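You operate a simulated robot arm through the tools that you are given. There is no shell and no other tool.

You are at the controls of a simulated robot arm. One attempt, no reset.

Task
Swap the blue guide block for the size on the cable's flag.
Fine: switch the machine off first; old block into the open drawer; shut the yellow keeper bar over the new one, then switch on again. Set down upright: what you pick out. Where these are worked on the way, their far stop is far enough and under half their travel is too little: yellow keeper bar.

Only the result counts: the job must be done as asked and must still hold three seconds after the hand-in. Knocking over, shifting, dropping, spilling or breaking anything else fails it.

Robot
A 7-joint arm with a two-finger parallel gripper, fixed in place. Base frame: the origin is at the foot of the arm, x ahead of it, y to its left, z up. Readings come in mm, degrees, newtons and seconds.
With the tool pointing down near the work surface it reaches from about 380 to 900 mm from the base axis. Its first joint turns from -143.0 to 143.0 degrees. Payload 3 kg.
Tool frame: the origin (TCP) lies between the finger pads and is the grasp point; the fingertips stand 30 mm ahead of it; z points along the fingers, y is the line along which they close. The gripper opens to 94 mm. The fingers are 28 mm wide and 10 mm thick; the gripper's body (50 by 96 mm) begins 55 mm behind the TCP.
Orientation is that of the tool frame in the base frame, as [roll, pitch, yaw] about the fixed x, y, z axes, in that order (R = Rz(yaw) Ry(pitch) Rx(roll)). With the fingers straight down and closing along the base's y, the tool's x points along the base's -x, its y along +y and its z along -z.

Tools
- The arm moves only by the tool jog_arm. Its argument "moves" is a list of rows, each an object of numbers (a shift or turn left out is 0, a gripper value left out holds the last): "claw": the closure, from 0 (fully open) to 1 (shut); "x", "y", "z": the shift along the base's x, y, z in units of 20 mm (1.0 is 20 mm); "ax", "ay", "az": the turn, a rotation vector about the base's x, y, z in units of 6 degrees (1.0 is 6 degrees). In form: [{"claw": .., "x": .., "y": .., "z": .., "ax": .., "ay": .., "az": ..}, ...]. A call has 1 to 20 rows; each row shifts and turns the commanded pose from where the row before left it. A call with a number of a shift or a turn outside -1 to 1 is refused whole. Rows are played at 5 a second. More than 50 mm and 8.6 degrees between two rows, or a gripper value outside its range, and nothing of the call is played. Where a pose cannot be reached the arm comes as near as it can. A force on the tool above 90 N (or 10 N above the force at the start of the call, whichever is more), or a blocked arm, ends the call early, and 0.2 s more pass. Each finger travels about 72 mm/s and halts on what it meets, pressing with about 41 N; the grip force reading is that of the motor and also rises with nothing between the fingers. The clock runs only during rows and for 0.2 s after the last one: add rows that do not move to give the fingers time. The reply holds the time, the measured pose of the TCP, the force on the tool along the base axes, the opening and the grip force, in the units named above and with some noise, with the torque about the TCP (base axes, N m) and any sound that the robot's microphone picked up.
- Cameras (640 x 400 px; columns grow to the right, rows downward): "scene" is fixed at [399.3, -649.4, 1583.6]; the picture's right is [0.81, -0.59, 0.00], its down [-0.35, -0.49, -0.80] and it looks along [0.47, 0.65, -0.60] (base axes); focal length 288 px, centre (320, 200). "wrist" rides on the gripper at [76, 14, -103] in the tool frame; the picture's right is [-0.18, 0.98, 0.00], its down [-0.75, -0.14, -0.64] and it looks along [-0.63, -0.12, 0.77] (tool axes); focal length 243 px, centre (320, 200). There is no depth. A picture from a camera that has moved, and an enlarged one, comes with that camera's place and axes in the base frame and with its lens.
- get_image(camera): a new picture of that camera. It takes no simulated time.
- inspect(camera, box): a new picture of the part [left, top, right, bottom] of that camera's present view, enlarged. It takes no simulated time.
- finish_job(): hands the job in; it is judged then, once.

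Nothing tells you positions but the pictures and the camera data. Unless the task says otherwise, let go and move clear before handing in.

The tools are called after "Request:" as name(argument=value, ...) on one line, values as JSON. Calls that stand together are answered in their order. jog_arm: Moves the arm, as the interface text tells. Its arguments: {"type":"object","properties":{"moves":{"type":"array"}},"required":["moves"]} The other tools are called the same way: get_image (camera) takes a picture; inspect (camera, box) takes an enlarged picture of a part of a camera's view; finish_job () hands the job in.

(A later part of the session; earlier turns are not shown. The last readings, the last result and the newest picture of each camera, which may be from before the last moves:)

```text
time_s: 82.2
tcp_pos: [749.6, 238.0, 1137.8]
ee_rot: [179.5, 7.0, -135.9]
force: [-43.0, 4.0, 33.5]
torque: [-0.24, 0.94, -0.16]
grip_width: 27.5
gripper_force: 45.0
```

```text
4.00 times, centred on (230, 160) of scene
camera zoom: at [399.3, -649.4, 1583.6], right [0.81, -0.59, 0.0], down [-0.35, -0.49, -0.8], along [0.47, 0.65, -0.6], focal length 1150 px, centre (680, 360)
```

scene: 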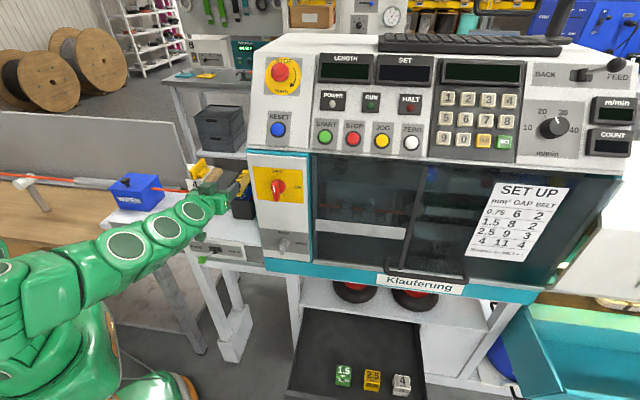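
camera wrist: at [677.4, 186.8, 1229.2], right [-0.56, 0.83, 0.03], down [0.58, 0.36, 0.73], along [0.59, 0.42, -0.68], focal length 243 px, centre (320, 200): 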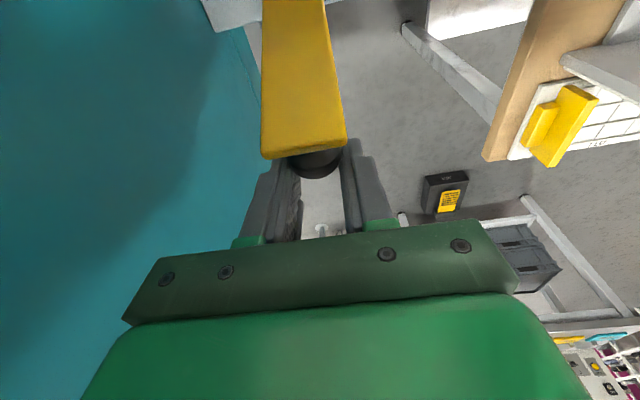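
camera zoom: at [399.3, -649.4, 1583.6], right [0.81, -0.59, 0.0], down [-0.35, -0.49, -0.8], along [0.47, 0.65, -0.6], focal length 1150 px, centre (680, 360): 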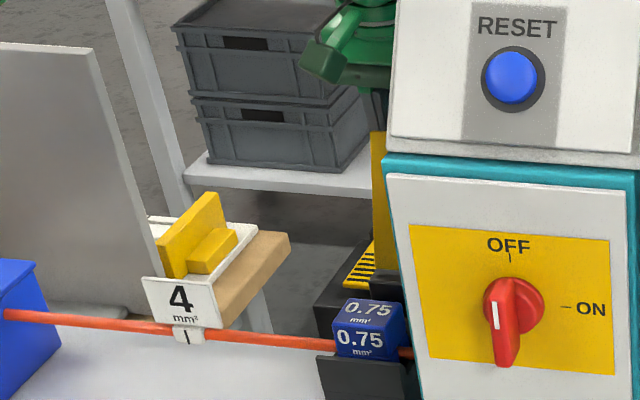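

The resisting force shows the bar has reached its far stop at roughly 108°, past vertical. I'll open wide, rise straight up off the knob, and check that it stays.

Request:
jog_arm(moves=[{"claw": 0.7}, {"claw": 0.3}, {"claw": 0.3}, {"z": 0.6}, {"z": 0.9}, {"z": 1.0}, {"z": 1.0}, {"z": 1.0}, {}])

Request:
get_image(camera="wrist")

Request:
inspect(camera="scene", box=[180, 110, 280, 210])

```text
time_s: 84.2
tcp_pos: [749.7, 237.3, 1226.6]
ee_rot: [179.5, 7.0, -135.8]
force: [0.4, 0.9, -0.1]
torque: [0.02, 0.01, -0.02]
grip_width: 65.8
gripper_force: 0.1
```

```text
taken
camera wrist: at [678.4, 186.7, 1318.2], right [-0.56, 0.83, 0.03], down [0.58, 0.36, 0.73], along [0.59, 0.42, -0.69], focal length 243 px, centre (320, 200)
```

wrist: 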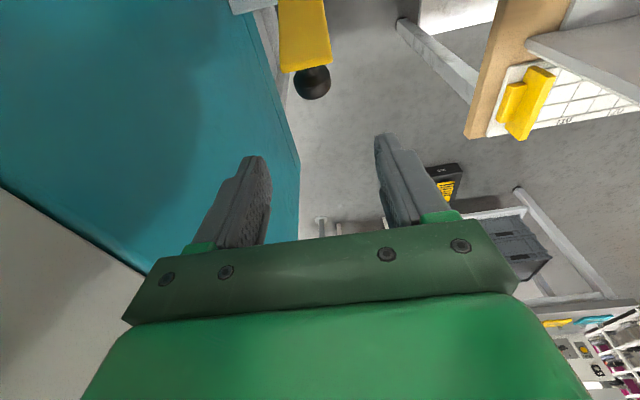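

```text
4.00 times, centred on (230, 160) of scene
camera zoom: at [399.3, -649.4, 1583.6], right [0.81, -0.59, 0.0], down [-0.35, -0.49, -0.8], along [0.47, 0.65, -0.6], focal length 1150 px, centre (680, 360)
```

zoom: 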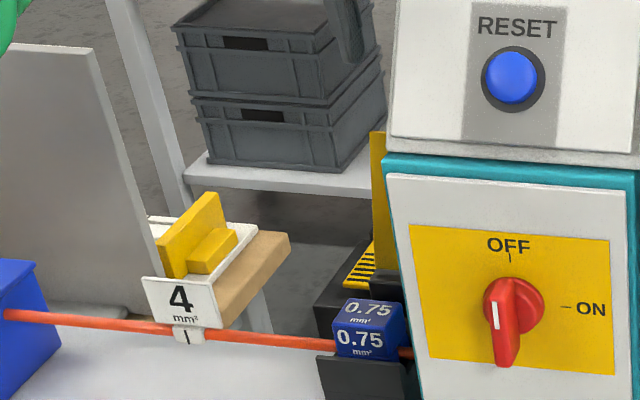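

The keeper bar stays open at its far stop. Next is the blue block: I'll move back over it with the tool vertical and look closely at block and holder.

Request:
jog_arm(moves=[{"x": -0.63, "y": -0.63, "ax": -0.0825, "ay": 0.0825}, {"x": -0.63, "y": -0.63, "ax": -0.0825, "ay": 0.0825}, {"x": -0.63, "y": -0.63, "ax": -0.0825, "ay": 0.0825}, {"x": -0.63, "y": -0.63, "ax": -0.0825, "ay": 0.0825}, {"x": -0.63, "y": -0.63, "ax": -0.0825, "ay": 0.0825}, {"x": -0.63, "y": -0.63, "ax": -0.0825, "ay": 0.0825}, {"x": -0.63, "y": -0.63, "ax": -0.0825, "ay": 0.0825}, {"x": -0.63, "y": -0.63, "ax": -0.0825, "ay": 0.0825}, {"x": -0.63, "y": -0.63, "ax": -0.0825, "ay": 0.0825}, {"x": -0.63, "y": -0.63, "ax": -0.0825, "ay": 0.0825}, {"z": -0.8}, {"z": -0.8}, {}])

Request:
get_image(camera="wrist")

Request:
inspect(camera="wrist", box=[240, 60, 400, 180])

Request:
inspect(camera="scene", box=[215, 160, 265, 210])

```text
time_s: 87.0
tcp_pos: [622.5, 112.5, 1194.2]
ee_rot: [179.5, 0.0, -135.8]
force: [0.3, 0.7, -0.4]
torque: [-0.02, 0.01, 0.02]
grip_width: 65.7
gripper_force: 0.1
```

```text
taken
camera wrist: at [559.2, 69.9, 1295.4], right [-0.55, 0.83, 0.01], down [0.64, 0.42, 0.64], along [0.53, 0.36, -0.77], focal length 243 px, centre (320, 200)
```

wrist: 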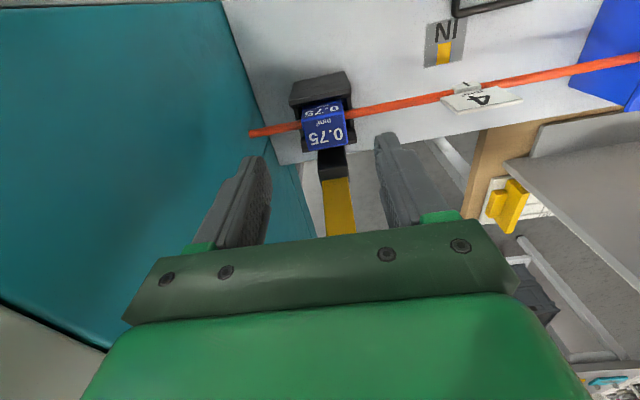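

```text
3.33 times, centred on (320, 120) of wrist
camera zoom: at [559.2, 69.9, 1295.4], right [-0.55, 0.83, 0.01], down [0.64, 0.42, 0.64], along [0.53, 0.36, -0.77], focal length 809 px, centre (320, 467)
```

zoom: 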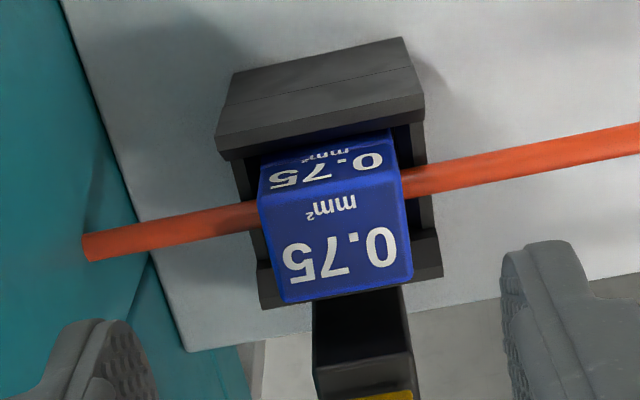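

```text
8.00 times, centred on (240, 185) of scene
camera zoom: at [399.3, -649.4, 1583.6], right [0.81, -0.59, 0.0], down [-0.35, -0.49, -0.8], along [0.47, 0.65, -0.6], focal length 2300 px, centre (960, 320)
```

zoom: 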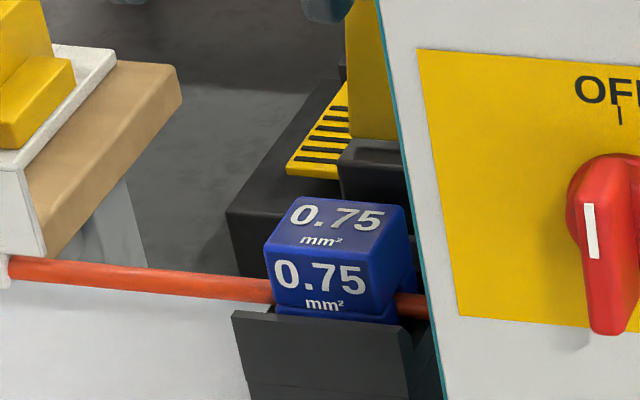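

The blue 0.75 block sits at about (m 362, q 557), 45 mm wide, straddling the cable (z≈1007) with its top near z≈1043. I'll position above it with fingers to its left and right and check once more before going down.

Request:
jog_arm(moves=[{"x": 0.685, "y": 0.635, "az": 0.13}, {"x": 0.685, "y": 0.635}, {"z": -1.0}, {"z": -1.0}, {"z": -1.0}, {"z": -1.0}, {"z": -1.0}, {}])

Request:
get_image(camera="wrist")

Request:
inspect(camera="wrist", box=[240, 80, 400, 200])

Request:
inspect(camera="scene", box=[205, 140, 275, 210])

```text
time_s: 88.8
tcp_pos: [652.8, 138.1, 1094.3]
ee_rot: [179.7, 0.1, -135.0]
force: [0.2, -0.2, -0.7]
torque: [0.03, -0.03, 0.04]
grip_width: 65.8
gripper_force: 0.0
```

```text
taken
camera wrist: at [588.4, 93.7, 1196.2], right [-0.57, 0.82, 0.01], down [0.64, 0.43, 0.64], along [0.53, 0.37, -0.77], focal length 243 px, centre (320, 200)
```

wrist: 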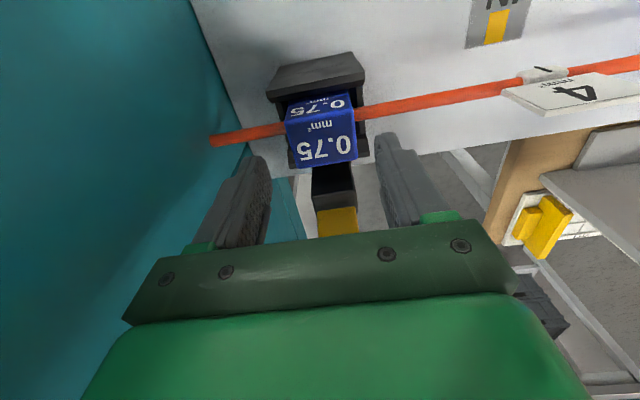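

```text
3.33 times, centred on (320, 140) of wrist
camera zoom: at [588.4, 93.7, 1196.2], right [-0.57, 0.82, 0.01], down [0.64, 0.43, 0.64], along [0.53, 0.37, -0.77], focal length 809 px, centre (320, 400)
```

zoom: 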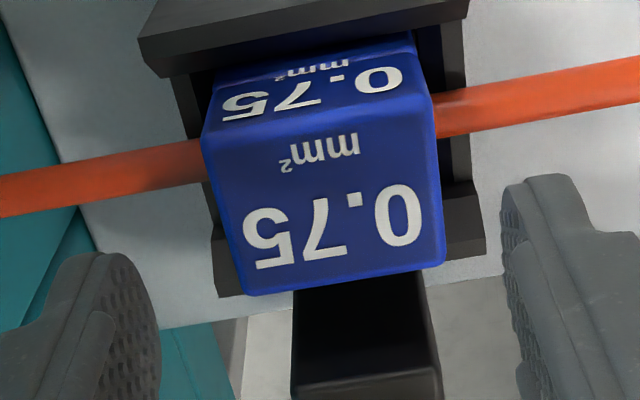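

```text
5.71 times, centred on (240, 175) of scene
camera zoom: at [399.3, -649.4, 1583.6], right [0.81, -0.59, 0.0], down [-0.35, -0.49, -0.8], along [0.47, 0.65, -0.6], focal length 1643 px, centre (777, 343)
```

zoom: 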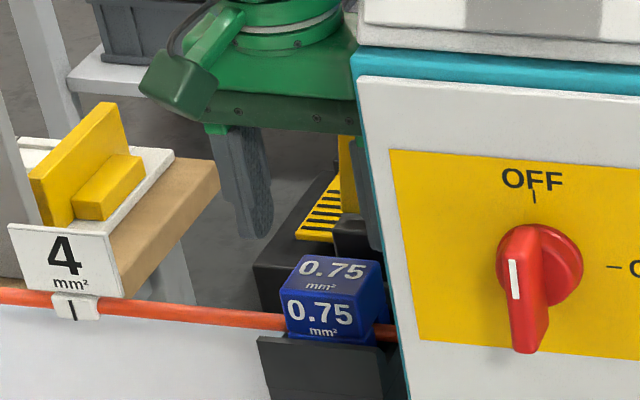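

Block top is at z≈1042 and centred at m≈362.1, q≈558. I'll shift 1.8 mm, descend so the tips stay above the cable, and grip.

Request:
jog_arm(moves=[{"x": -0.06, "y": 0.06, "z": -0.5}, {"z": -0.8}, {"z": -0.8}, {"z": -0.2}, {}])

Request:
inspect(camera="wrist", box=[220, 100, 420, 250])

Request:
inspect(camera="scene", box=[205, 140, 275, 210])

```text
time_s: 90.0
tcp_pos: [650.2, 138.5, 1048.4]
ee_rot: [179.6, 0.0, -134.9]
force: [0.4, -0.2, 1.0]
torque: [-0.02, -0.01, -0.01]
grip_width: 65.6
gripper_force: 0.0
```

```text
2.67 times, centred on (320, 175) of wrist
camera zoom: at [587.5, 95.9, 1149.6], right [-0.57, 0.82, 0.01], down [0.64, 0.43, 0.64], along [0.53, 0.37, -0.77], focal length 647 px, centre (320, 267)
```

zoom: 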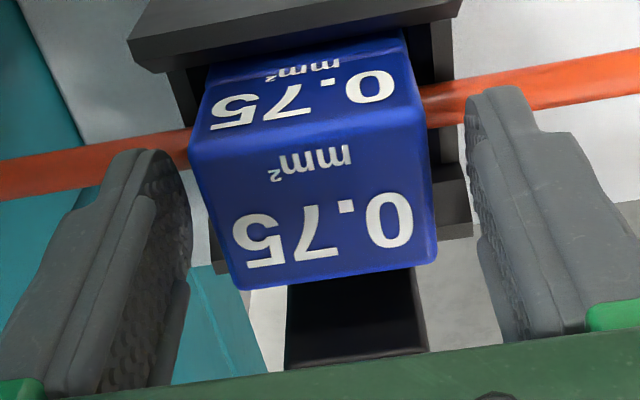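

```text
5.71 times, centred on (240, 175) of scene
camera zoom: at [399.3, -649.4, 1583.6], right [0.81, -0.59, 0.0], down [-0.35, -0.49, -0.8], along [0.47, 0.65, -0.6], focal length 1643 px, centre (777, 343)
```

zoom: 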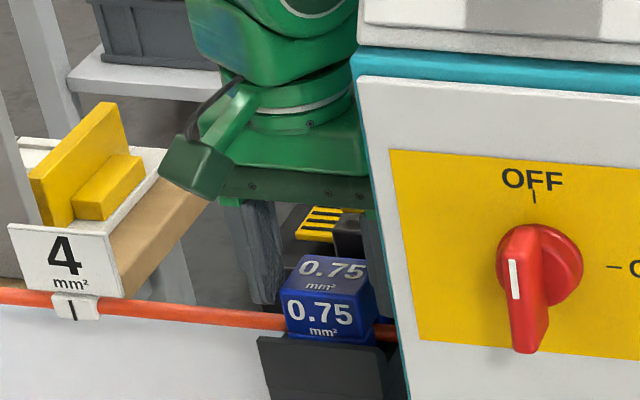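

The fingers flank the block with tips just above the cable. Closing to grip.

Request:
jog_arm(moves=[{"claw": 0.5}, {"claw": 0.7}, {"claw": 0.8}, {"claw": 0.8}])

```text
time_s: 91.0
tcp_pos: [650.6, 139.7, 1049.3]
ee_rot: [179.7, 0.0, -135.0]
force: [0.5, -0.6, 3.9]
torque: [-0.13, -0.1, -0.01]
grip_width: 47.3
gripper_force: 41.2
```

Gripped at 47.3 mm. Lifting a little to check that it comes free of the cable and holder.

Request:
jog_arm(moves=[{"z": 0.25}, {"z": 0.25}, {"z": 0.25}, {}])

Request:
inspect(camera="scene", box=[205, 140, 275, 210])

Request:
inspect(camera="wrist", box=[220, 100, 420, 250])

```text
time_s: 92.0
tcp_pos: [650.9, 140.4, 1064.0]
ee_rot: [179.6, 0.0, -135.0]
force: [-0.7, 0.0, 0.0]
torque: [0.01, 0.0, -0.02]
grip_width: 47.0
gripper_force: 40.6
```

```text
5.71 times, centred on (240, 175) of scene
camera zoom: at [399.3, -649.4, 1583.6], right [0.81, -0.59, 0.0], down [-0.35, -0.49, -0.8], along [0.47, 0.65, -0.6], focal length 1643 px, centre (777, 343)
```

zoom: 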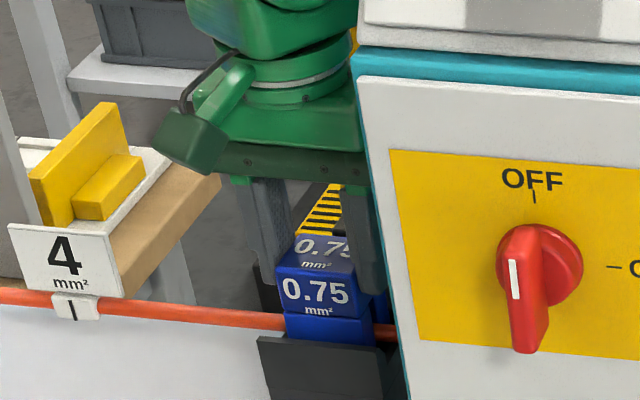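

```text
2.67 times, centred on (320, 175) of wrist
camera zoom: at [587.8, 96.1, 1164.3], right [-0.56, 0.82, 0.01], down [0.64, 0.43, 0.64], along [0.53, 0.37, -0.77], focal length 647 px, centre (320, 267)
```

zoom: 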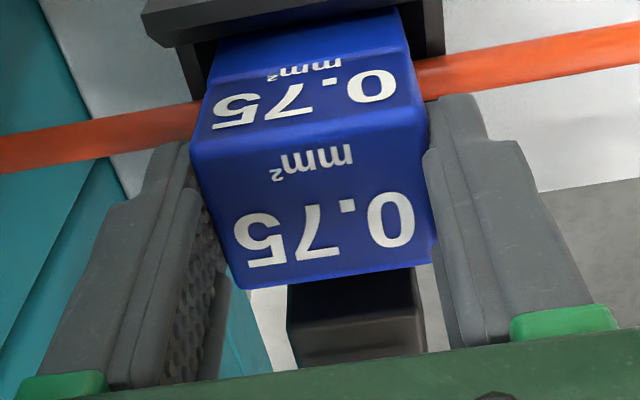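

The block lifts cleanly off the cable. I'll raise it well clear, then back away from the machine toward the robot side.

Request:
jog_arm(moves=[{"z": 0.6}, {"z": 1.0}, {"z": 1.0}, {"z": 1.0}, {"z": 1.0}, {"z": 0.8}, {"x": -0.8, "y": -0.91}, {"x": -0.8, "y": -0.91}, {"x": -0.8, "y": -0.91}, {"x": -0.8, "y": -0.91}, {"x": -0.8, "y": -0.91}, {"x": -0.8, "y": -0.91}, {"x": -0.8, "y": -0.91}, {"x": -0.8, "y": -0.91}, {"x": -0.8, "y": -0.91}, {"x": -0.8, "y": -0.91}, {"x": -0.8, "y": -0.91}, {"x": -0.8, "y": -0.91}, {}])

Request:
get_image(camera="scene")

Request:
get_image(camera="wrist")

```text
time_s: 96.0
tcp_pos: [458.0, -80.8, 1172.6]
ee_rot: [179.6, 0.0, -135.0]
force: [-0.1, 0.7, -0.7]
torque: [0.04, 0.02, -0.02]
grip_width: 46.9
gripper_force: 41.3
```

```text
taken
```

scene: 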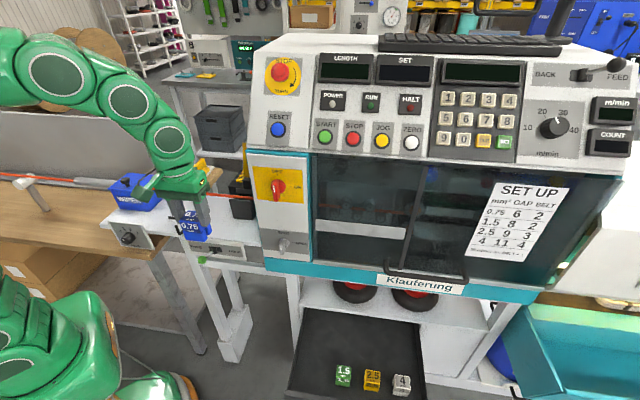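

```text
taken
camera wrist: at [395.0, -123.9, 1273.6], right [-0.57, 0.82, 0.01], down [0.64, 0.43, 0.64], along [0.53, 0.37, -0.77], focal length 243 px, centre (320, 200)
```

wrist: 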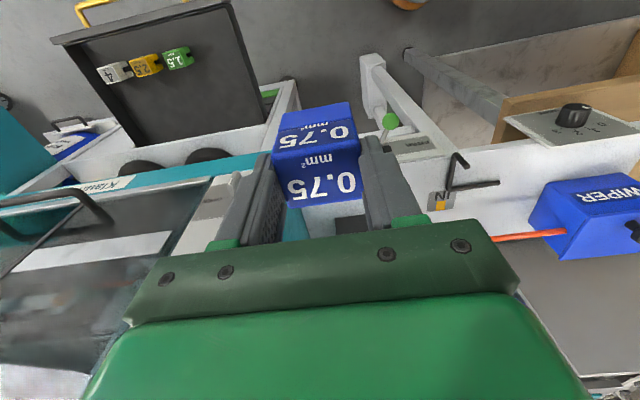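

The blue block is in hand, and the open drawer with the three blocks is in view. I'll zoom in on the drawer to plan the placement.

Request:
inspect(camera="wrist", box=[40, 0, 300, 160])

Request:
inspect(camera="scene", box=[280, 300, 440, 400])

```text
2.46 times, centred on (170, 80) of wrist
camera zoom: at [395.0, -123.9, 1273.6], right [-0.57, 0.82, 0.01], down [0.64, 0.43, 0.64], along [0.53, 0.37, -0.77], focal length 597 px, centre (689, 495)
```

zoom: 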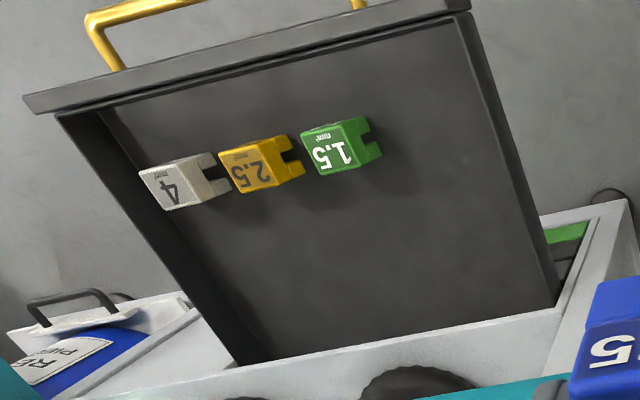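

```text
4.00 times, centred on (360, 350) of scene
camera zoom: at [399.3, -649.4, 1583.6], right [0.81, -0.59, 0.0], down [-0.35, -0.49, -0.8], along [0.47, 0.65, -0.6], focal length 1150 px, centre (160, -400)
```

zoom: 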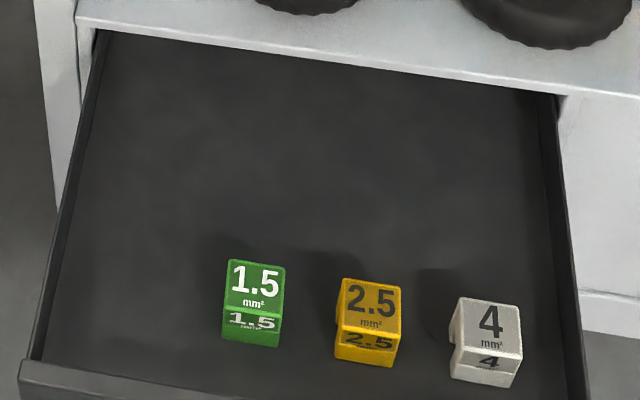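

The drawer floor is at z≈487, blocks are about 70 mm tall, and the white "4" is at about (846, -490) with its slot along the same direction as in the holder. Blue goes into the free space left of the green one, around m=665, q=300. Travelling there in front of the machine.

Request:
jog_arm(moves=[{"x": 0.493, "y": -0.511, "z": -0.925}, {"x": 0.493, "y": -0.511, "z": -0.925}, {"x": 0.493, "y": -0.511, "z": -0.925}, {"x": 0.493, "y": -0.511, "z": -0.925}, {"x": 0.493, "y": -0.511, "z": -0.925}, {"x": 0.493, "y": -0.511, "z": -0.925}, {"x": 0.493, "y": -0.511, "z": -0.925}, {"x": 0.493, "y": -0.511, "z": -0.925}, {"x": 0.493, "y": -0.511, "z": -0.925}, {"x": 0.493, "y": -0.511, "z": -0.925}, {"x": 0.493, "y": -0.511, "z": -0.925}, {"x": 0.493, "y": -0.511, "z": -0.925}, {"x": 0.493, "y": -0.511, "z": -0.925}, {"x": 0.493, "y": -0.511, "z": -0.925}, {"x": 0.493, "y": -0.511, "z": -0.925}, {"x": 0.493, "y": -0.511, "z": -0.925}, {"x": 0.493, "y": -0.511, "z": -0.925}, {"x": 0.493, "y": -0.511, "z": -0.925}, {"x": 0.493, "y": -0.511, "z": -0.925}, {"x": 0.493, "y": -0.511, "z": -0.925}])

Request:
get_image(camera="scene")

Request:
get_image(camera="wrist")

```text
time_s: 100.2
tcp_pos: [656.9, -284.8, 800.1]
ee_rot: [179.6, 0.0, -135.1]
force: [0.0, 0.6, -1.5]
torque: [-0.03, 0.02, 0.03]
grip_width: 47.0
gripper_force: 41.4
```

```text
taken
```

scene: 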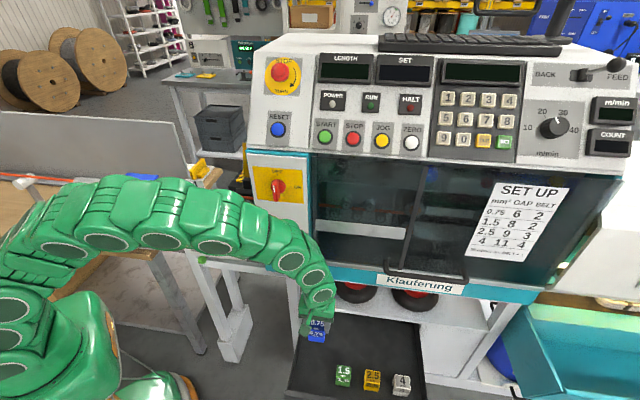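

```text
taken
camera wrist: at [592.6, -327.1, 902.0], right [-0.57, 0.82, 0.01], down [0.64, 0.43, 0.64], along [0.53, 0.37, -0.77], focal length 243 px, centre (320, 200)
```

wrist: 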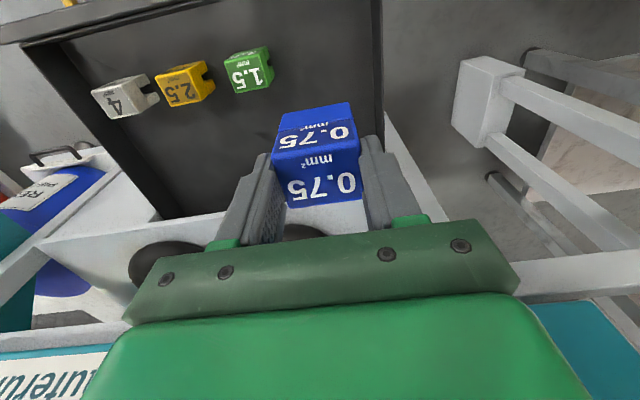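

Above the drawer now, with the blue block well held. I'll shift back 37 mm and descend to just above the drawer floor.

Request:
jog_arm(moves=[{"x": 0.655, "y": 0.655}, {"x": 0.655, "y": 0.655}, {"z": -1.0}, {"z": -1.0}, {"z": -1.0}, {"z": -1.0}, {"z": -1.0}, {"z": -1.0}, {"z": -1.0}, {"z": -1.0}, {"z": -1.0}, {"z": -1.0}, {}])

Request:
get_image(camera="wrist")

Request:
inspect(camera="scene", box=[280, 290, 440, 400])

```text
time_s: 103.0
tcp_pos: [682.8, -256.9, 597.6]
ee_rot: [179.6, -0.1, -135.0]
force: [0.3, 0.6, -0.7]
torque: [0.0, -0.01, 0.01]
grip_width: 47.2
gripper_force: 41.2
```

```text
taken
camera wrist: at [618.7, -300.8, 700.4], right [-0.56, 0.83, 0.01], down [0.64, 0.43, 0.64], along [0.53, 0.37, -0.77], focal length 243 px, centre (320, 200)
```

wrist: 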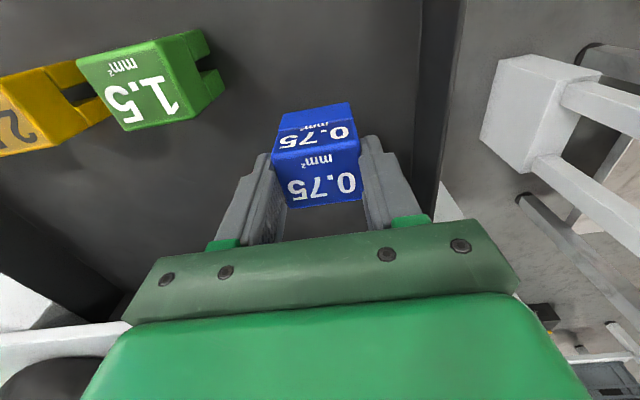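

```text
3.64 times, centred on (360, 345) of scene
camera zoom: at [399.3, -649.4, 1583.6], right [0.81, -0.59, 0.0], down [-0.35, -0.49, -0.8], along [0.47, 0.65, -0.6], focal length 1045 px, centre (174, -327)
```

zoom: 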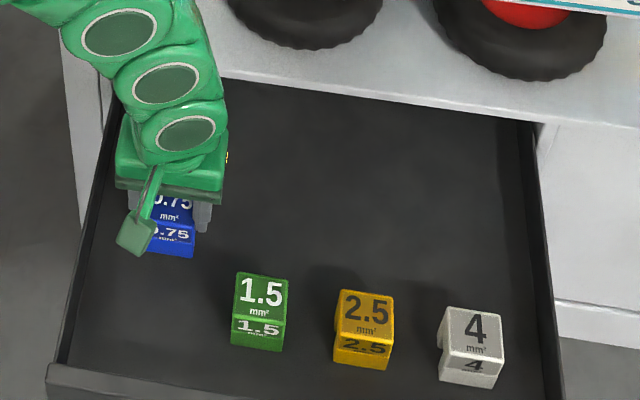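

Request:
jog_arm(moves=[{"z": -0.5}, {"z": -0.4}, {"z": -0.3}, {}])

Request:
jog_arm(moves=[{"z": -0.1}, {"z": -0.1}, {}])

```text
time_s: 104.0
tcp_pos: [684.8, -258.5, 575.4]
ee_rot: [179.6, 0.0, -135.1]
force: [-0.1, -0.4, -1.4]
torque: [0.02, -0.02, 0.0]
grip_width: 47.4
gripper_force: 40.2
```

```text
time_s: 104.8
tcp_pos: [682.7, -258.0, 573.2]
ee_rot: [179.6, 0.1, -134.9]
force: [-0.1, 0.8, -1.2]
torque: [-0.02, 0.01, -0.03]
grip_width: 47.4
gripper_force: 40.6
```

Request:
jog_arm(moves=[{"z": -0.1}, {"z": -0.1}, {}])

Request:
jog_arm(moves=[{"z": -0.1}, {"z": -0.1}, {}])

Request:
inspect(camera="scene", box=[290, 320, 360, 390])

```text
time_s: 105.7
tcp_pos: [683.4, -256.7, 570.3]
ee_rot: [179.5, 0.0, -134.9]
force: [-3.7, 4.0, 21.8]
torque: [-0.07, -0.05, 0.02]
grip_width: 47.2
gripper_force: 41.4
```

```text
time_s: 106.5
tcp_pos: [684.1, -257.4, 567.8]
ee_rot: [179.7, 0.1, -135.0]
force: [-5.4, 9.1, 33.8]
torque: [0.06, -0.08, 0.05]
grip_width: 47.0
gripper_force: 40.4
```

```text
5.71 times, centred on (325, 355) of scene
camera zoom: at [399.3, -649.4, 1583.6], right [0.81, -0.59, 0.0], down [-0.35, -0.49, -0.8], along [0.47, 0.65, -0.6], focal length 1643 px, centre (291, -686)
```

zoom: 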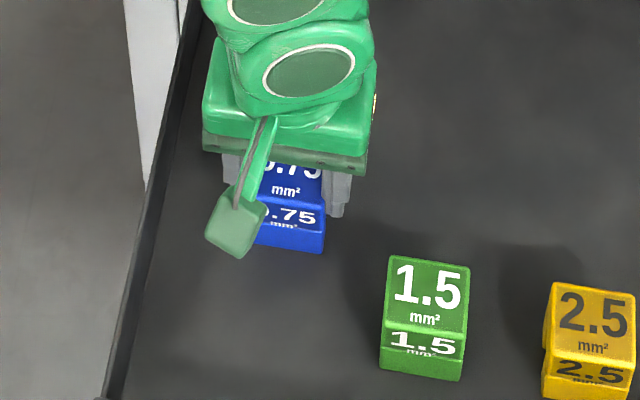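

Contact felt at TCP z≈571, so the blue block is standing on the drawer floor. Releasing and lifting straight up.

Request:
jog_arm(moves=[{"z": 0.1}, {"claw": 0.3}, {"claw": 0.3}, {"z": 0.3}, {"z": 0.8}, {"z": 1.0}, {"z": 1.0}, {"z": 1.0}, {"z": 1.0}, {"z": 1.0}, {}])

Request:
inspect(camera="scene", box=[280, 290, 440, 400])

Request:
get_image(camera="wrist")

```text
time_s: 108.8
tcp_pos: [682.6, -255.4, 687.9]
ee_rot: [179.5, 0.0, -135.0]
force: [-1.0, 0.2, 0.1]
torque: [0.01, -0.01, -0.01]
grip_width: 66.0
gripper_force: 0.0
```

```text
3.64 times, centred on (360, 345) of scene
camera zoom: at [399.3, -649.4, 1583.6], right [0.81, -0.59, 0.0], down [-0.35, -0.49, -0.8], along [0.47, 0.65, -0.6], focal length 1045 px, centre (174, -327)
```

zoom: 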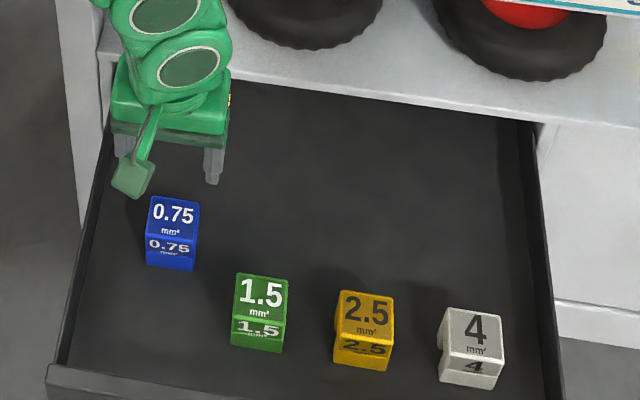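

```text
taken
camera wrist: at [618.7, -299.6, 790.5], right [-0.57, 0.82, 0.01], down [0.64, 0.43, 0.64], along [0.53, 0.37, -0.77], focal length 243 px, centre (320, 200)
```

wrist: 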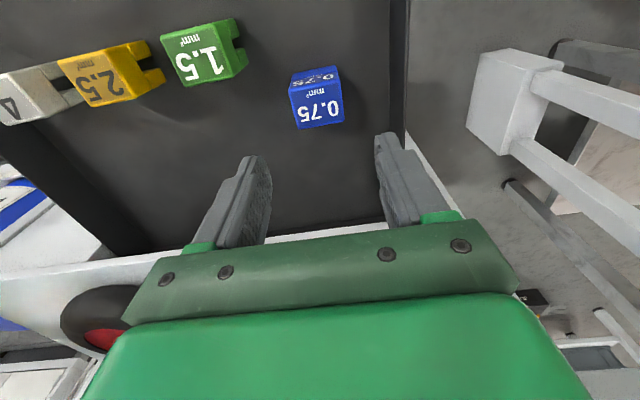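

Blue stands upright in the drawer. Now moving toward the white "4" block at the far right of the drawer and testing the reach there at a safe height.

Request:
jog_arm(moves=[{"x": 0.573, "y": -0.94}, {"x": 0.573, "y": -0.94}, {"x": 0.573, "y": -0.94}, {"x": 0.573, "y": -0.94}, {"x": 0.573, "y": -0.94}, {"x": 0.573, "y": -0.94}, {"x": 0.573, "y": -0.94}, {"x": 0.573, "y": -0.94}, {"x": 0.573, "y": -0.94}, {"x": 0.573, "y": -0.94}, {"x": 0.573, "y": -0.94}, {}])

Request:
get_image(camera="wrist")

Request:
get_image(camera="scene")

```text
time_s: 111.5
tcp_pos: [796.9, -444.6, 688.3]
ee_rot: [179.4, 0.0, -135.0]
force: [-1.2, -1.2, -0.4]
torque: [0.01, 0.01, -0.01]
grip_width: 65.7
gripper_force: 0.1
out of reach, approached as far as the arm can: row 11
```

```text
taken
camera wrist: at [734.5, -488.4, 789.8], right [-0.56, 0.83, 0.01], down [0.64, 0.43, 0.64], along [0.53, 0.37, -0.77], focal length 243 px, centre (320, 200)
```

wrist: 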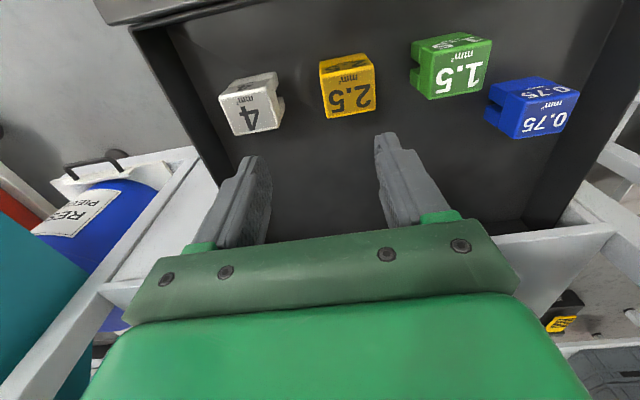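

```text
taken
```

scene: 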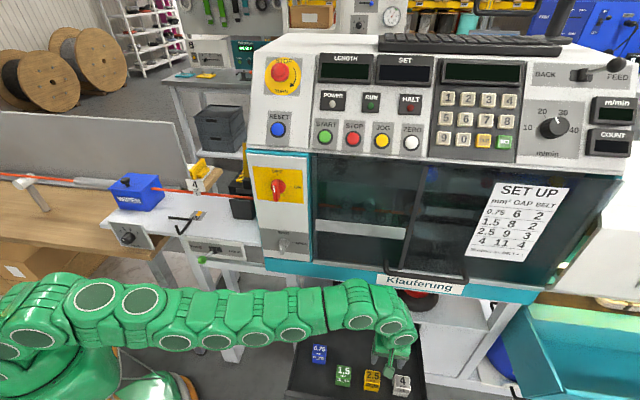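

The arm reaches its limit at about 912 mm with a vertical tool, and the white block is a bit further. I'll zoom in to measure its exact position, then plan a tilted grip.

Request:
inspect(camera="wrist", box=[190, 50, 390, 170])

```text
3.20 times, centred on (290, 110) of wrist
camera zoom: at [734.5, -488.4, 789.8], right [-0.56, 0.83, 0.01], down [0.64, 0.43, 0.64], along [0.53, 0.37, -0.77], focal length 776 px, centre (416, 488)
```

zoom: 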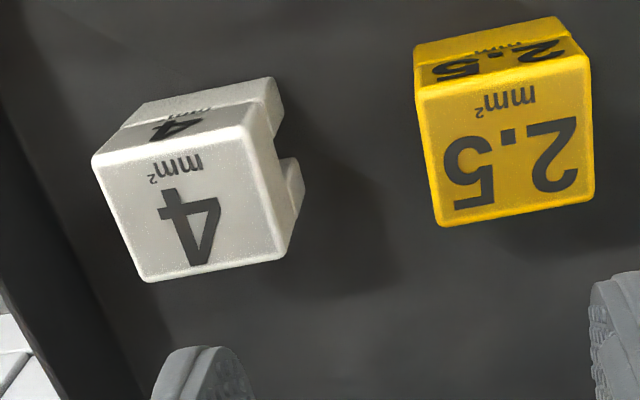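

The white block is at (841, -495), radius 976 mm, so I'll reach it with the hand tilted 30° outward and the fingers on its front and back faces. First I'll rotate the hand 90° at a safe height, slightly further in.

Request:
jog_arm(moves=[{"x": -0.4, "y": 0.4, "az": -1.0}, {"x": -0.4, "y": 0.4, "az": -1.0}, {"x": -0.2, "y": 0.2, "az": -1.0}, {"az": -1.0}, {"az": -1.0}, {"az": -1.0}, {"az": -1.0}, {"az": -1.0}, {"az": -1.0}, {"az": -1.0}, {"az": -1.0}, {"az": -1.0}, {"az": -1.0}, {"az": -1.0}, {"az": -1.0}, {}])

Request:
get_image(camera="wrist")

```text
time_s: 114.8
tcp_pos: [777.0, -424.7, 689.0]
ee_rot: [179.6, -0.1, 135.0]
force: [-1.1, -0.1, -1.1]
torque: [-0.01, -0.04, -0.01]
grip_width: 65.9
gripper_force: 0.1
```

```text
taken
camera wrist: at [733.3, -360.3, 790.7], right [0.83, 0.56, 0.01], down [0.43, -0.64, 0.64], along [0.37, -0.53, -0.77], focal length 243 px, centre (320, 200)
```

wrist: 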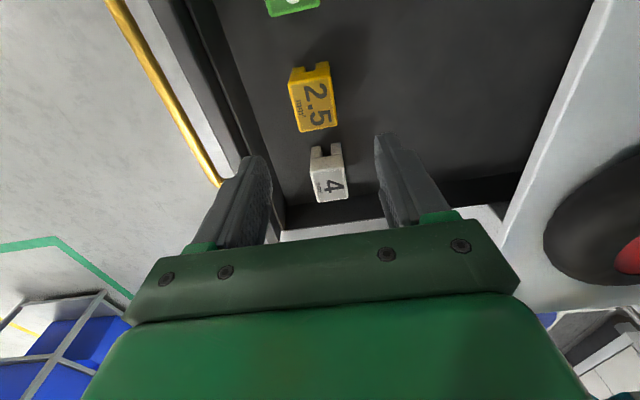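

The hand is rotated and the white block is visible between the fingers. Now tilting 30° outward.

Request:
jog_arm(moves=[{"ax": -0.707, "ay": -0.707}, {"ax": -0.707, "ay": -0.707}, {"ax": -0.707, "ay": -0.707}, {"ax": -0.707, "ay": -0.707}, {"ax": -0.707, "ay": -0.707}, {"x": 0.5, "y": -0.55}, {"x": 0.5, "y": -0.55}, {}])

Request:
get_image(camera="wrist")

Request:
inspect(camera="wrist", box=[240, 60, 400, 180])

```text
time_s: 116.7
tcp_pos: [797.8, -447.6, 690.3]
ee_rot: [179.6, 30.0, 135.0]
force: [-0.7, -0.5, -0.6]
torque: [0.03, 0.03, 0.02]
grip_width: 65.8
gripper_force: 0.1
```

```text
taken
camera wrist: at [724.6, -354.5, 739.0], right [0.8, 0.59, 0.1], down [0.13, -0.34, 0.93], along [0.58, -0.74, -0.35], focal length 243 px, centre (320, 200)
```

wrist: 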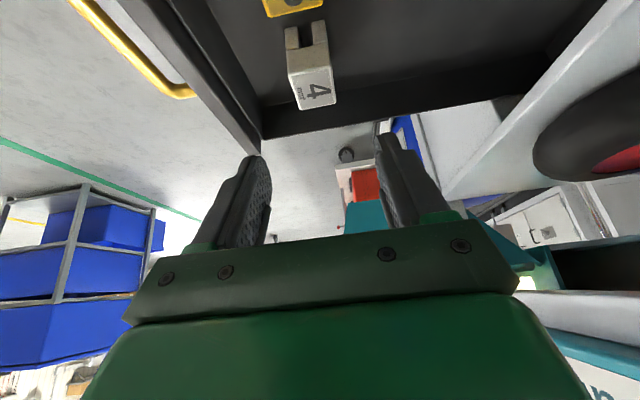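

```text
3.33 times, centred on (320, 120) of wrist
camera zoom: at [724.6, -354.5, 739.0], right [0.8, 0.59, 0.1], down [0.13, -0.34, 0.93], along [0.58, -0.74, -0.35], focal length 809 px, centre (320, 467)
```

zoom: 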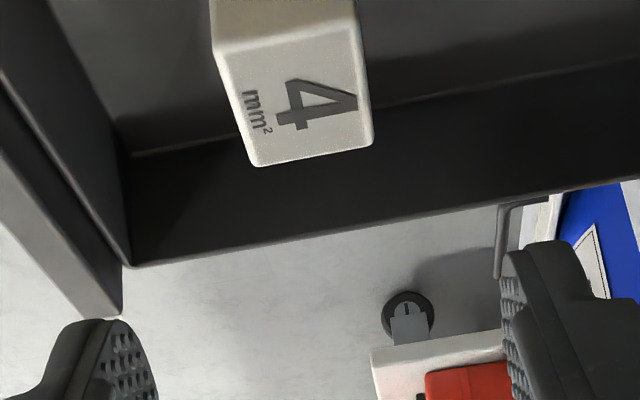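

White block confirmed near (m 943, q 244). Moving over it with the tilted hand and partway down.

Request:
jog_arm(moves=[{"x": 0.605, "y": -0.687}, {"x": 0.605, "y": -0.687}, {"x": 0.605, "y": -0.687}, {"z": -1.0}, {"z": -1.0}, {"z": -1.0}, {}])

Request:
get_image(camera="wrist")

Request:
inspect(camera="scene", box=[320, 320, 450, 400])

```text
time_s: 118.2
tcp_pos: [833.4, -488.1, 629.4]
ee_rot: [179.6, 30.0, 135.0]
force: [-0.5, -0.4, -0.3]
torque: [0.0, 0.01, 0.0]
grip_width: 66.0
gripper_force: 0.0
```

```text
taken
camera wrist: at [761.5, -394.4, 679.0], right [0.8, 0.59, 0.1], down [0.13, -0.34, 0.93], along [0.58, -0.74, -0.35], focal length 243 px, centre (320, 200)
```

wrist: 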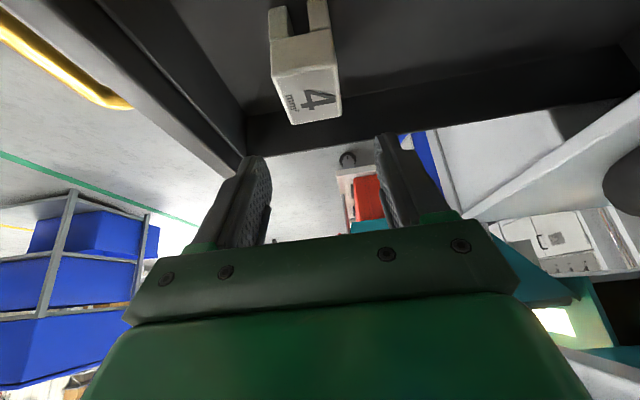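

```text
4.92 times, centred on (385, 360) of scene
camera zoom: at [399.3, -649.4, 1583.6], right [0.81, -0.59, 0.0], down [-0.35, -0.49, -0.8], along [0.47, 0.65, -0.6], focal length 1415 px, centre (0, -588)
```

zoom: 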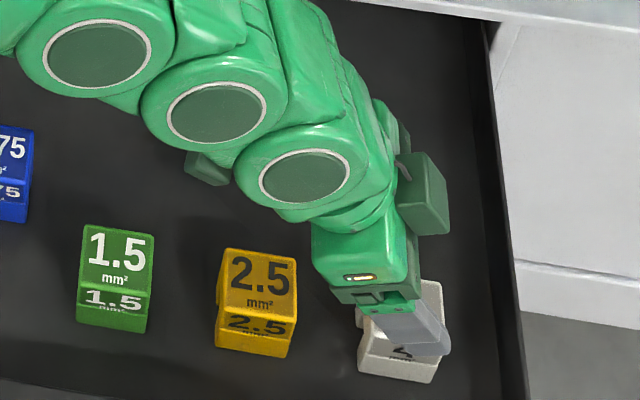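

Request:
inspect(camera="wrist", box=[240, 10, 400, 130])

```text
3.33 times, centred on (320, 70) of wrist
camera zoom: at [761.5, -394.4, 679.0], right [0.8, 0.59, 0.1], down [0.13, -0.34, 0.93], along [0.58, -0.74, -0.35], focal length 809 px, centre (320, 633)
```

zoom: 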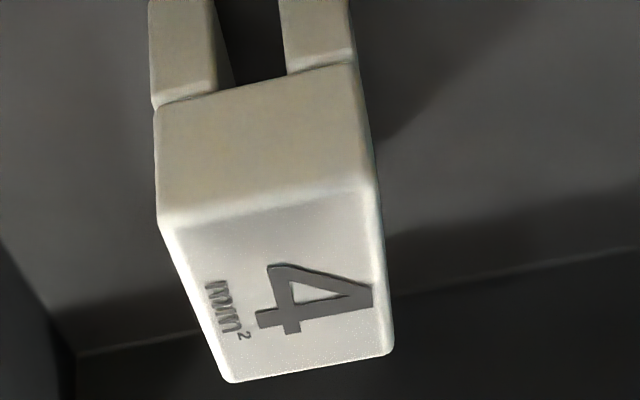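

The block is centred at (m 943, q 242.7) and the slot opens downward, as needed. Small correction, then descending to grip height.

Request:
jog_arm(moves=[{"x": -0.02, "y": -0.085, "z": -0.8}, {"z": -0.8}, {"z": -0.8}, {"z": -0.6}, {}])

Request:
get_image(camera="wrist")

Request:
inspect(camera="scene", box=[340, 330, 440, 400])

```text
time_s: 119.5
tcp_pos: [832.8, -490.2, 568.9]
ee_rot: [179.5, 30.0, 135.1]
force: [-0.4, -0.1, 0.0]
torque: [-0.02, 0.01, -0.01]
grip_width: 65.9
gripper_force: 0.0
```

```text
taken
camera wrist: at [760.6, -396.2, 619.0], right [0.8, 0.59, 0.1], down [0.13, -0.34, 0.93], along [0.58, -0.74, -0.35], focal length 243 px, centre (320, 200)
```

wrist: 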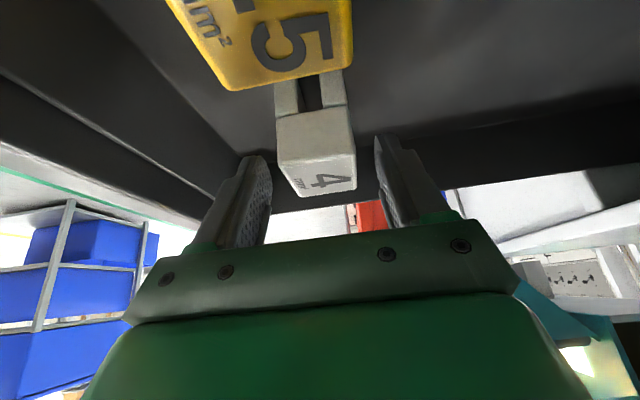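

```text
5.71 times, centred on (390, 365) of scene
camera zoom: at [399.3, -649.4, 1583.6], right [0.81, -0.59, 0.0], down [-0.35, -0.49, -0.8], along [0.47, 0.65, -0.6], focal length 1643 px, centre (-80, -743)
```

zoom: 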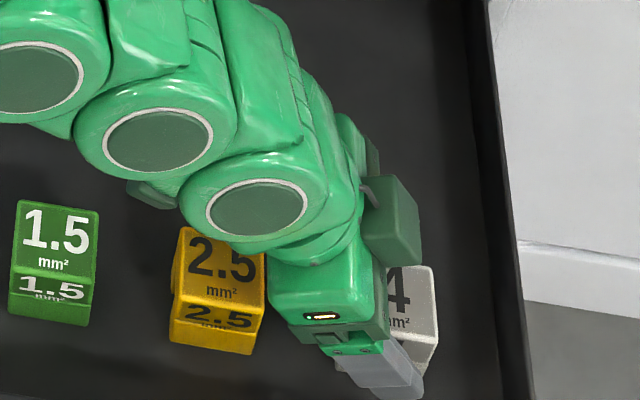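

The fingers sit in front of and behind the white block, and the hand clears the yellow one. Closing gently.

Request:
jog_arm(moves=[{"claw": 0.45}, {"claw": 0.6}, {"claw": 0.75}, {"claw": 0.75}, {}])

Request:
get_image(camera="wrist")

```text
time_s: 120.7
tcp_pos: [834.2, -490.0, 571.2]
ee_rot: [179.5, 30.1, 134.9]
force: [2.6, -2.3, 17.1]
torque: [-0.41, -0.03, 0.03]
grip_width: 39.2
gripper_force: 41.0
```

```text
taken
camera wrist: at [761.2, -396.5, 620.3], right [0.8, 0.59, 0.1], down [0.13, -0.34, 0.93], along [0.58, -0.74, -0.35], focal length 243 px, centre (320, 200)
```

wrist: 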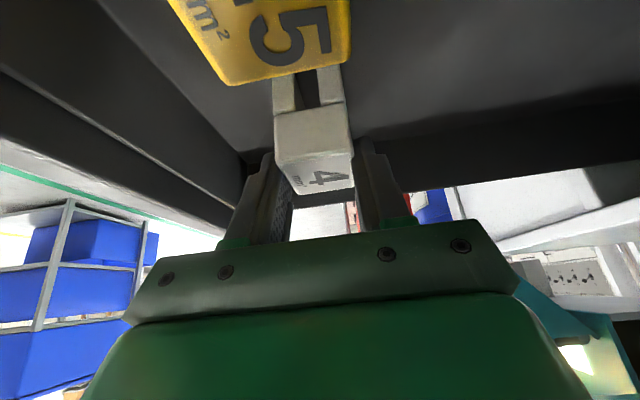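

Gripped at 39.2 mm. Lifting straight up and checking.

Request:
jog_arm(moves=[{"z": 0.3}, {"z": 0.5}, {"z": 0.8}, {"z": 1.0}, {"z": 1.0}, {"z": 1.0}, {"z": 1.0}, {"z": 1.0}, {}])

Request:
get_image(camera="wrist")

Request:
inspect(camera="scene", box=[280, 290, 440, 400])

```text
time_s: 122.7
tcp_pos: [834.4, -488.6, 701.2]
ee_rot: [179.5, 30.0, 135.2]
force: [0.4, 0.3, -0.5]
torque: [0.02, 0.03, 0.0]
grip_width: 39.5
gripper_force: 41.0
```

```text
taken
camera wrist: at [761.7, -396.2, 750.5], right [0.8, 0.59, 0.1], down [0.13, -0.34, 0.93], along [0.58, -0.74, -0.35], focal length 243 px, centre (320, 200)
```

wrist: 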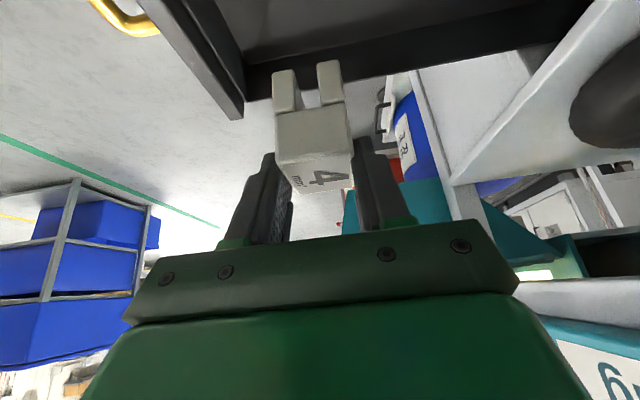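

```text
3.64 times, centred on (360, 345) of scene
camera zoom: at [399.3, -649.4, 1583.6], right [0.81, -0.59, 0.0], down [-0.35, -0.49, -0.8], along [0.47, 0.65, -0.6], focal length 1045 px, centre (174, -327)
```

zoom: 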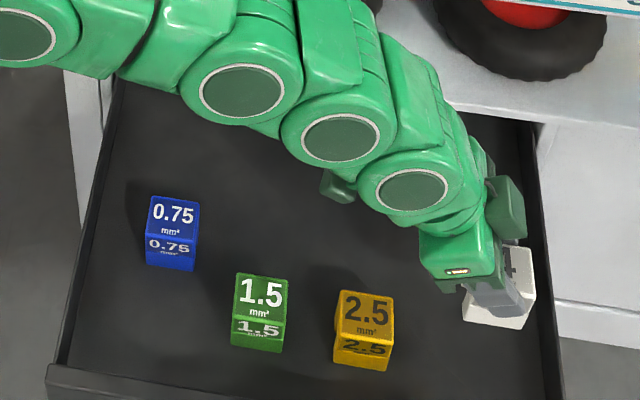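

The white block is upright in the grip with nothing else disturbed. I'll set it down upright in a free spot nearer in (m 790, q 340), so I can regrip it vertically the same way the blue one was held.

Request:
jog_arm(moves=[{"x": -0.2035, "y": 0.8785}, {"x": -0.2035, "y": 0.8785}, {"x": -0.2035, "y": 0.8785}, {"x": -0.2035, "y": 0.8785}, {"x": -0.2035, "y": 0.8785}, {"x": -0.2035, "y": 0.8785}, {"x": -0.2035, "y": 0.8785}, {"x": -0.2035, "y": 0.8785}, {"x": -0.2035, "y": 0.8785}, {"x": -0.2035, "y": 0.8785}, {"z": -1.0}, {"z": -1.0}, {"z": -1.0}, {"z": -1.0}, {}])

Request:
get_image(camera="wrist")

Request:
inspect(camera="scene", box=[280, 290, 440, 400])

```text
time_s: 125.8
tcp_pos: [793.1, -311.8, 621.2]
ee_rot: [179.4, 30.0, 135.0]
force: [-0.1, -0.5, -1.1]
torque: [0.01, -0.02, -0.02]
grip_width: 39.2
gripper_force: 41.0
```

```text
taken
camera wrist: at [719.5, -219.3, 671.6], right [0.81, 0.58, 0.1], down [0.13, -0.34, 0.93], along [0.58, -0.74, -0.35], focal length 243 px, centre (320, 200)
```

wrist: 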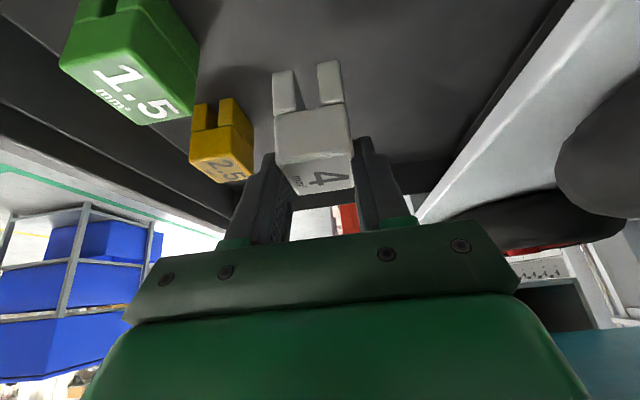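

```text
3.64 times, centred on (360, 345) of scene
camera zoom: at [399.3, -649.4, 1583.6], right [0.81, -0.59, 0.0], down [-0.35, -0.49, -0.8], along [0.47, 0.65, -0.6], focal length 1045 px, centre (174, -327)
```

zoom: 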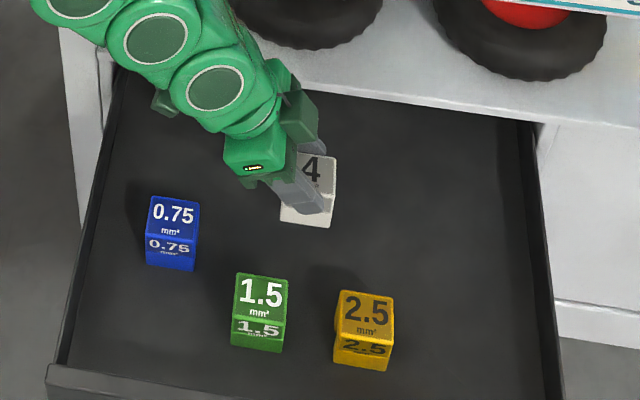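

Clear spot. Lowering to the floor with force checks.

Request:
jog_arm(moves=[{"z": -0.8}, {"z": -0.8}, {"z": -0.6}, {}])

Request:
jog_arm(moves=[{"z": -0.1}, {"z": -0.1}, {}])

```text
time_s: 126.8
tcp_pos: [794.2, -312.7, 576.9]
ee_rot: [179.5, 30.0, 134.9]
force: [0.4, 0.5, -1.6]
torque: [0.03, 0.0, 0.02]
grip_width: 39.5
gripper_force: 41.0
```

```text
time_s: 127.7
tcp_pos: [792.4, -313.5, 573.4]
ee_rot: [179.6, 30.0, 135.0]
force: [0.3, -0.4, -0.9]
torque: [-0.01, 0.01, 0.02]
grip_width: 39.5
gripper_force: 41.2
```

Request:
jog_arm(moves=[{"z": -0.1}, {}])

Request:
jog_arm(moves=[{"z": -0.1}, {}])

```text
time_s: 128.2
tcp_pos: [793.3, -312.6, 570.4]
ee_rot: [179.7, 29.9, 135.1]
force: [-0.2, -1.1, -1.2]
torque: [0.02, -0.02, 0.01]
grip_width: 39.4
gripper_force: 40.8
```

```text
time_s: 128.8
tcp_pos: [794.2, -312.6, 570.4]
ee_rot: [179.5, 30.3, 135.0]
force: [-3.0, 5.5, 31.8]
torque: [0.22, 0.61, -0.04]
grip_width: 39.4
gripper_force: 40.9
```

Contact at z≈570, so the block is standing on the floor. Easing off 1 mm, releasing, and lifting away.

Request:
jog_arm(moves=[{"z": 0.06}, {"claw": 0.45}, {"claw": 0.3}, {"claw": 0.3}, {"z": 0.5}, {"z": 1.0}, {"z": 1.0}, {"z": 1.0}, {"z": 1.0}, {"z": 1.0}, {}])

Request:
get_image(camera="wrist")

Request:
inspect(camera="scene", box=[280, 290, 440, 400])

```text
time_s: 131.2
tcp_pos: [791.2, -315.2, 680.3]
ee_rot: [179.7, 30.1, 135.0]
force: [0.4, 0.4, 0.4]
torque: [0.0, 0.03, -0.02]
grip_width: 65.8
gripper_force: 0.1
```

```text
taken
camera wrist: at [718.5, -220.5, 730.3], right [0.8, 0.59, 0.1], down [0.13, -0.34, 0.93], along [0.58, -0.74, -0.35], focal length 243 px, centre (320, 200)
```

wrist: 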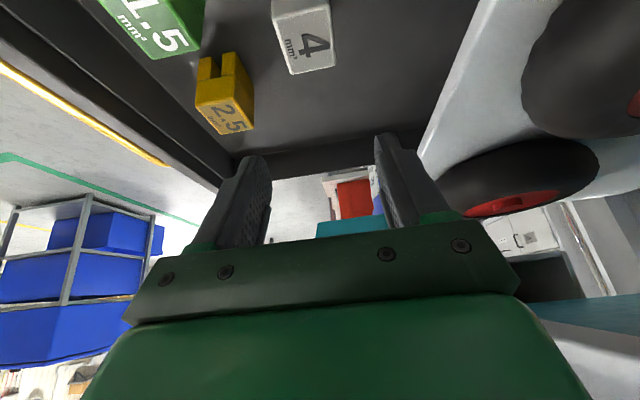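

```text
3.64 times, centred on (360, 345) of scene
camera zoom: at [399.3, -649.4, 1583.6], right [0.81, -0.59, 0.0], down [-0.35, -0.49, -0.8], along [0.47, 0.65, -0.6], focal length 1045 px, centre (174, -327)
```

zoom: 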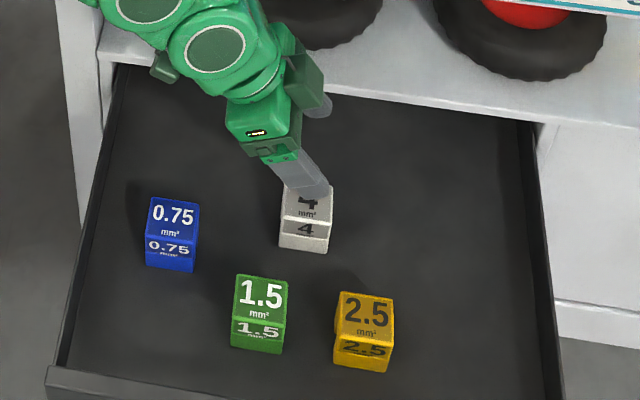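

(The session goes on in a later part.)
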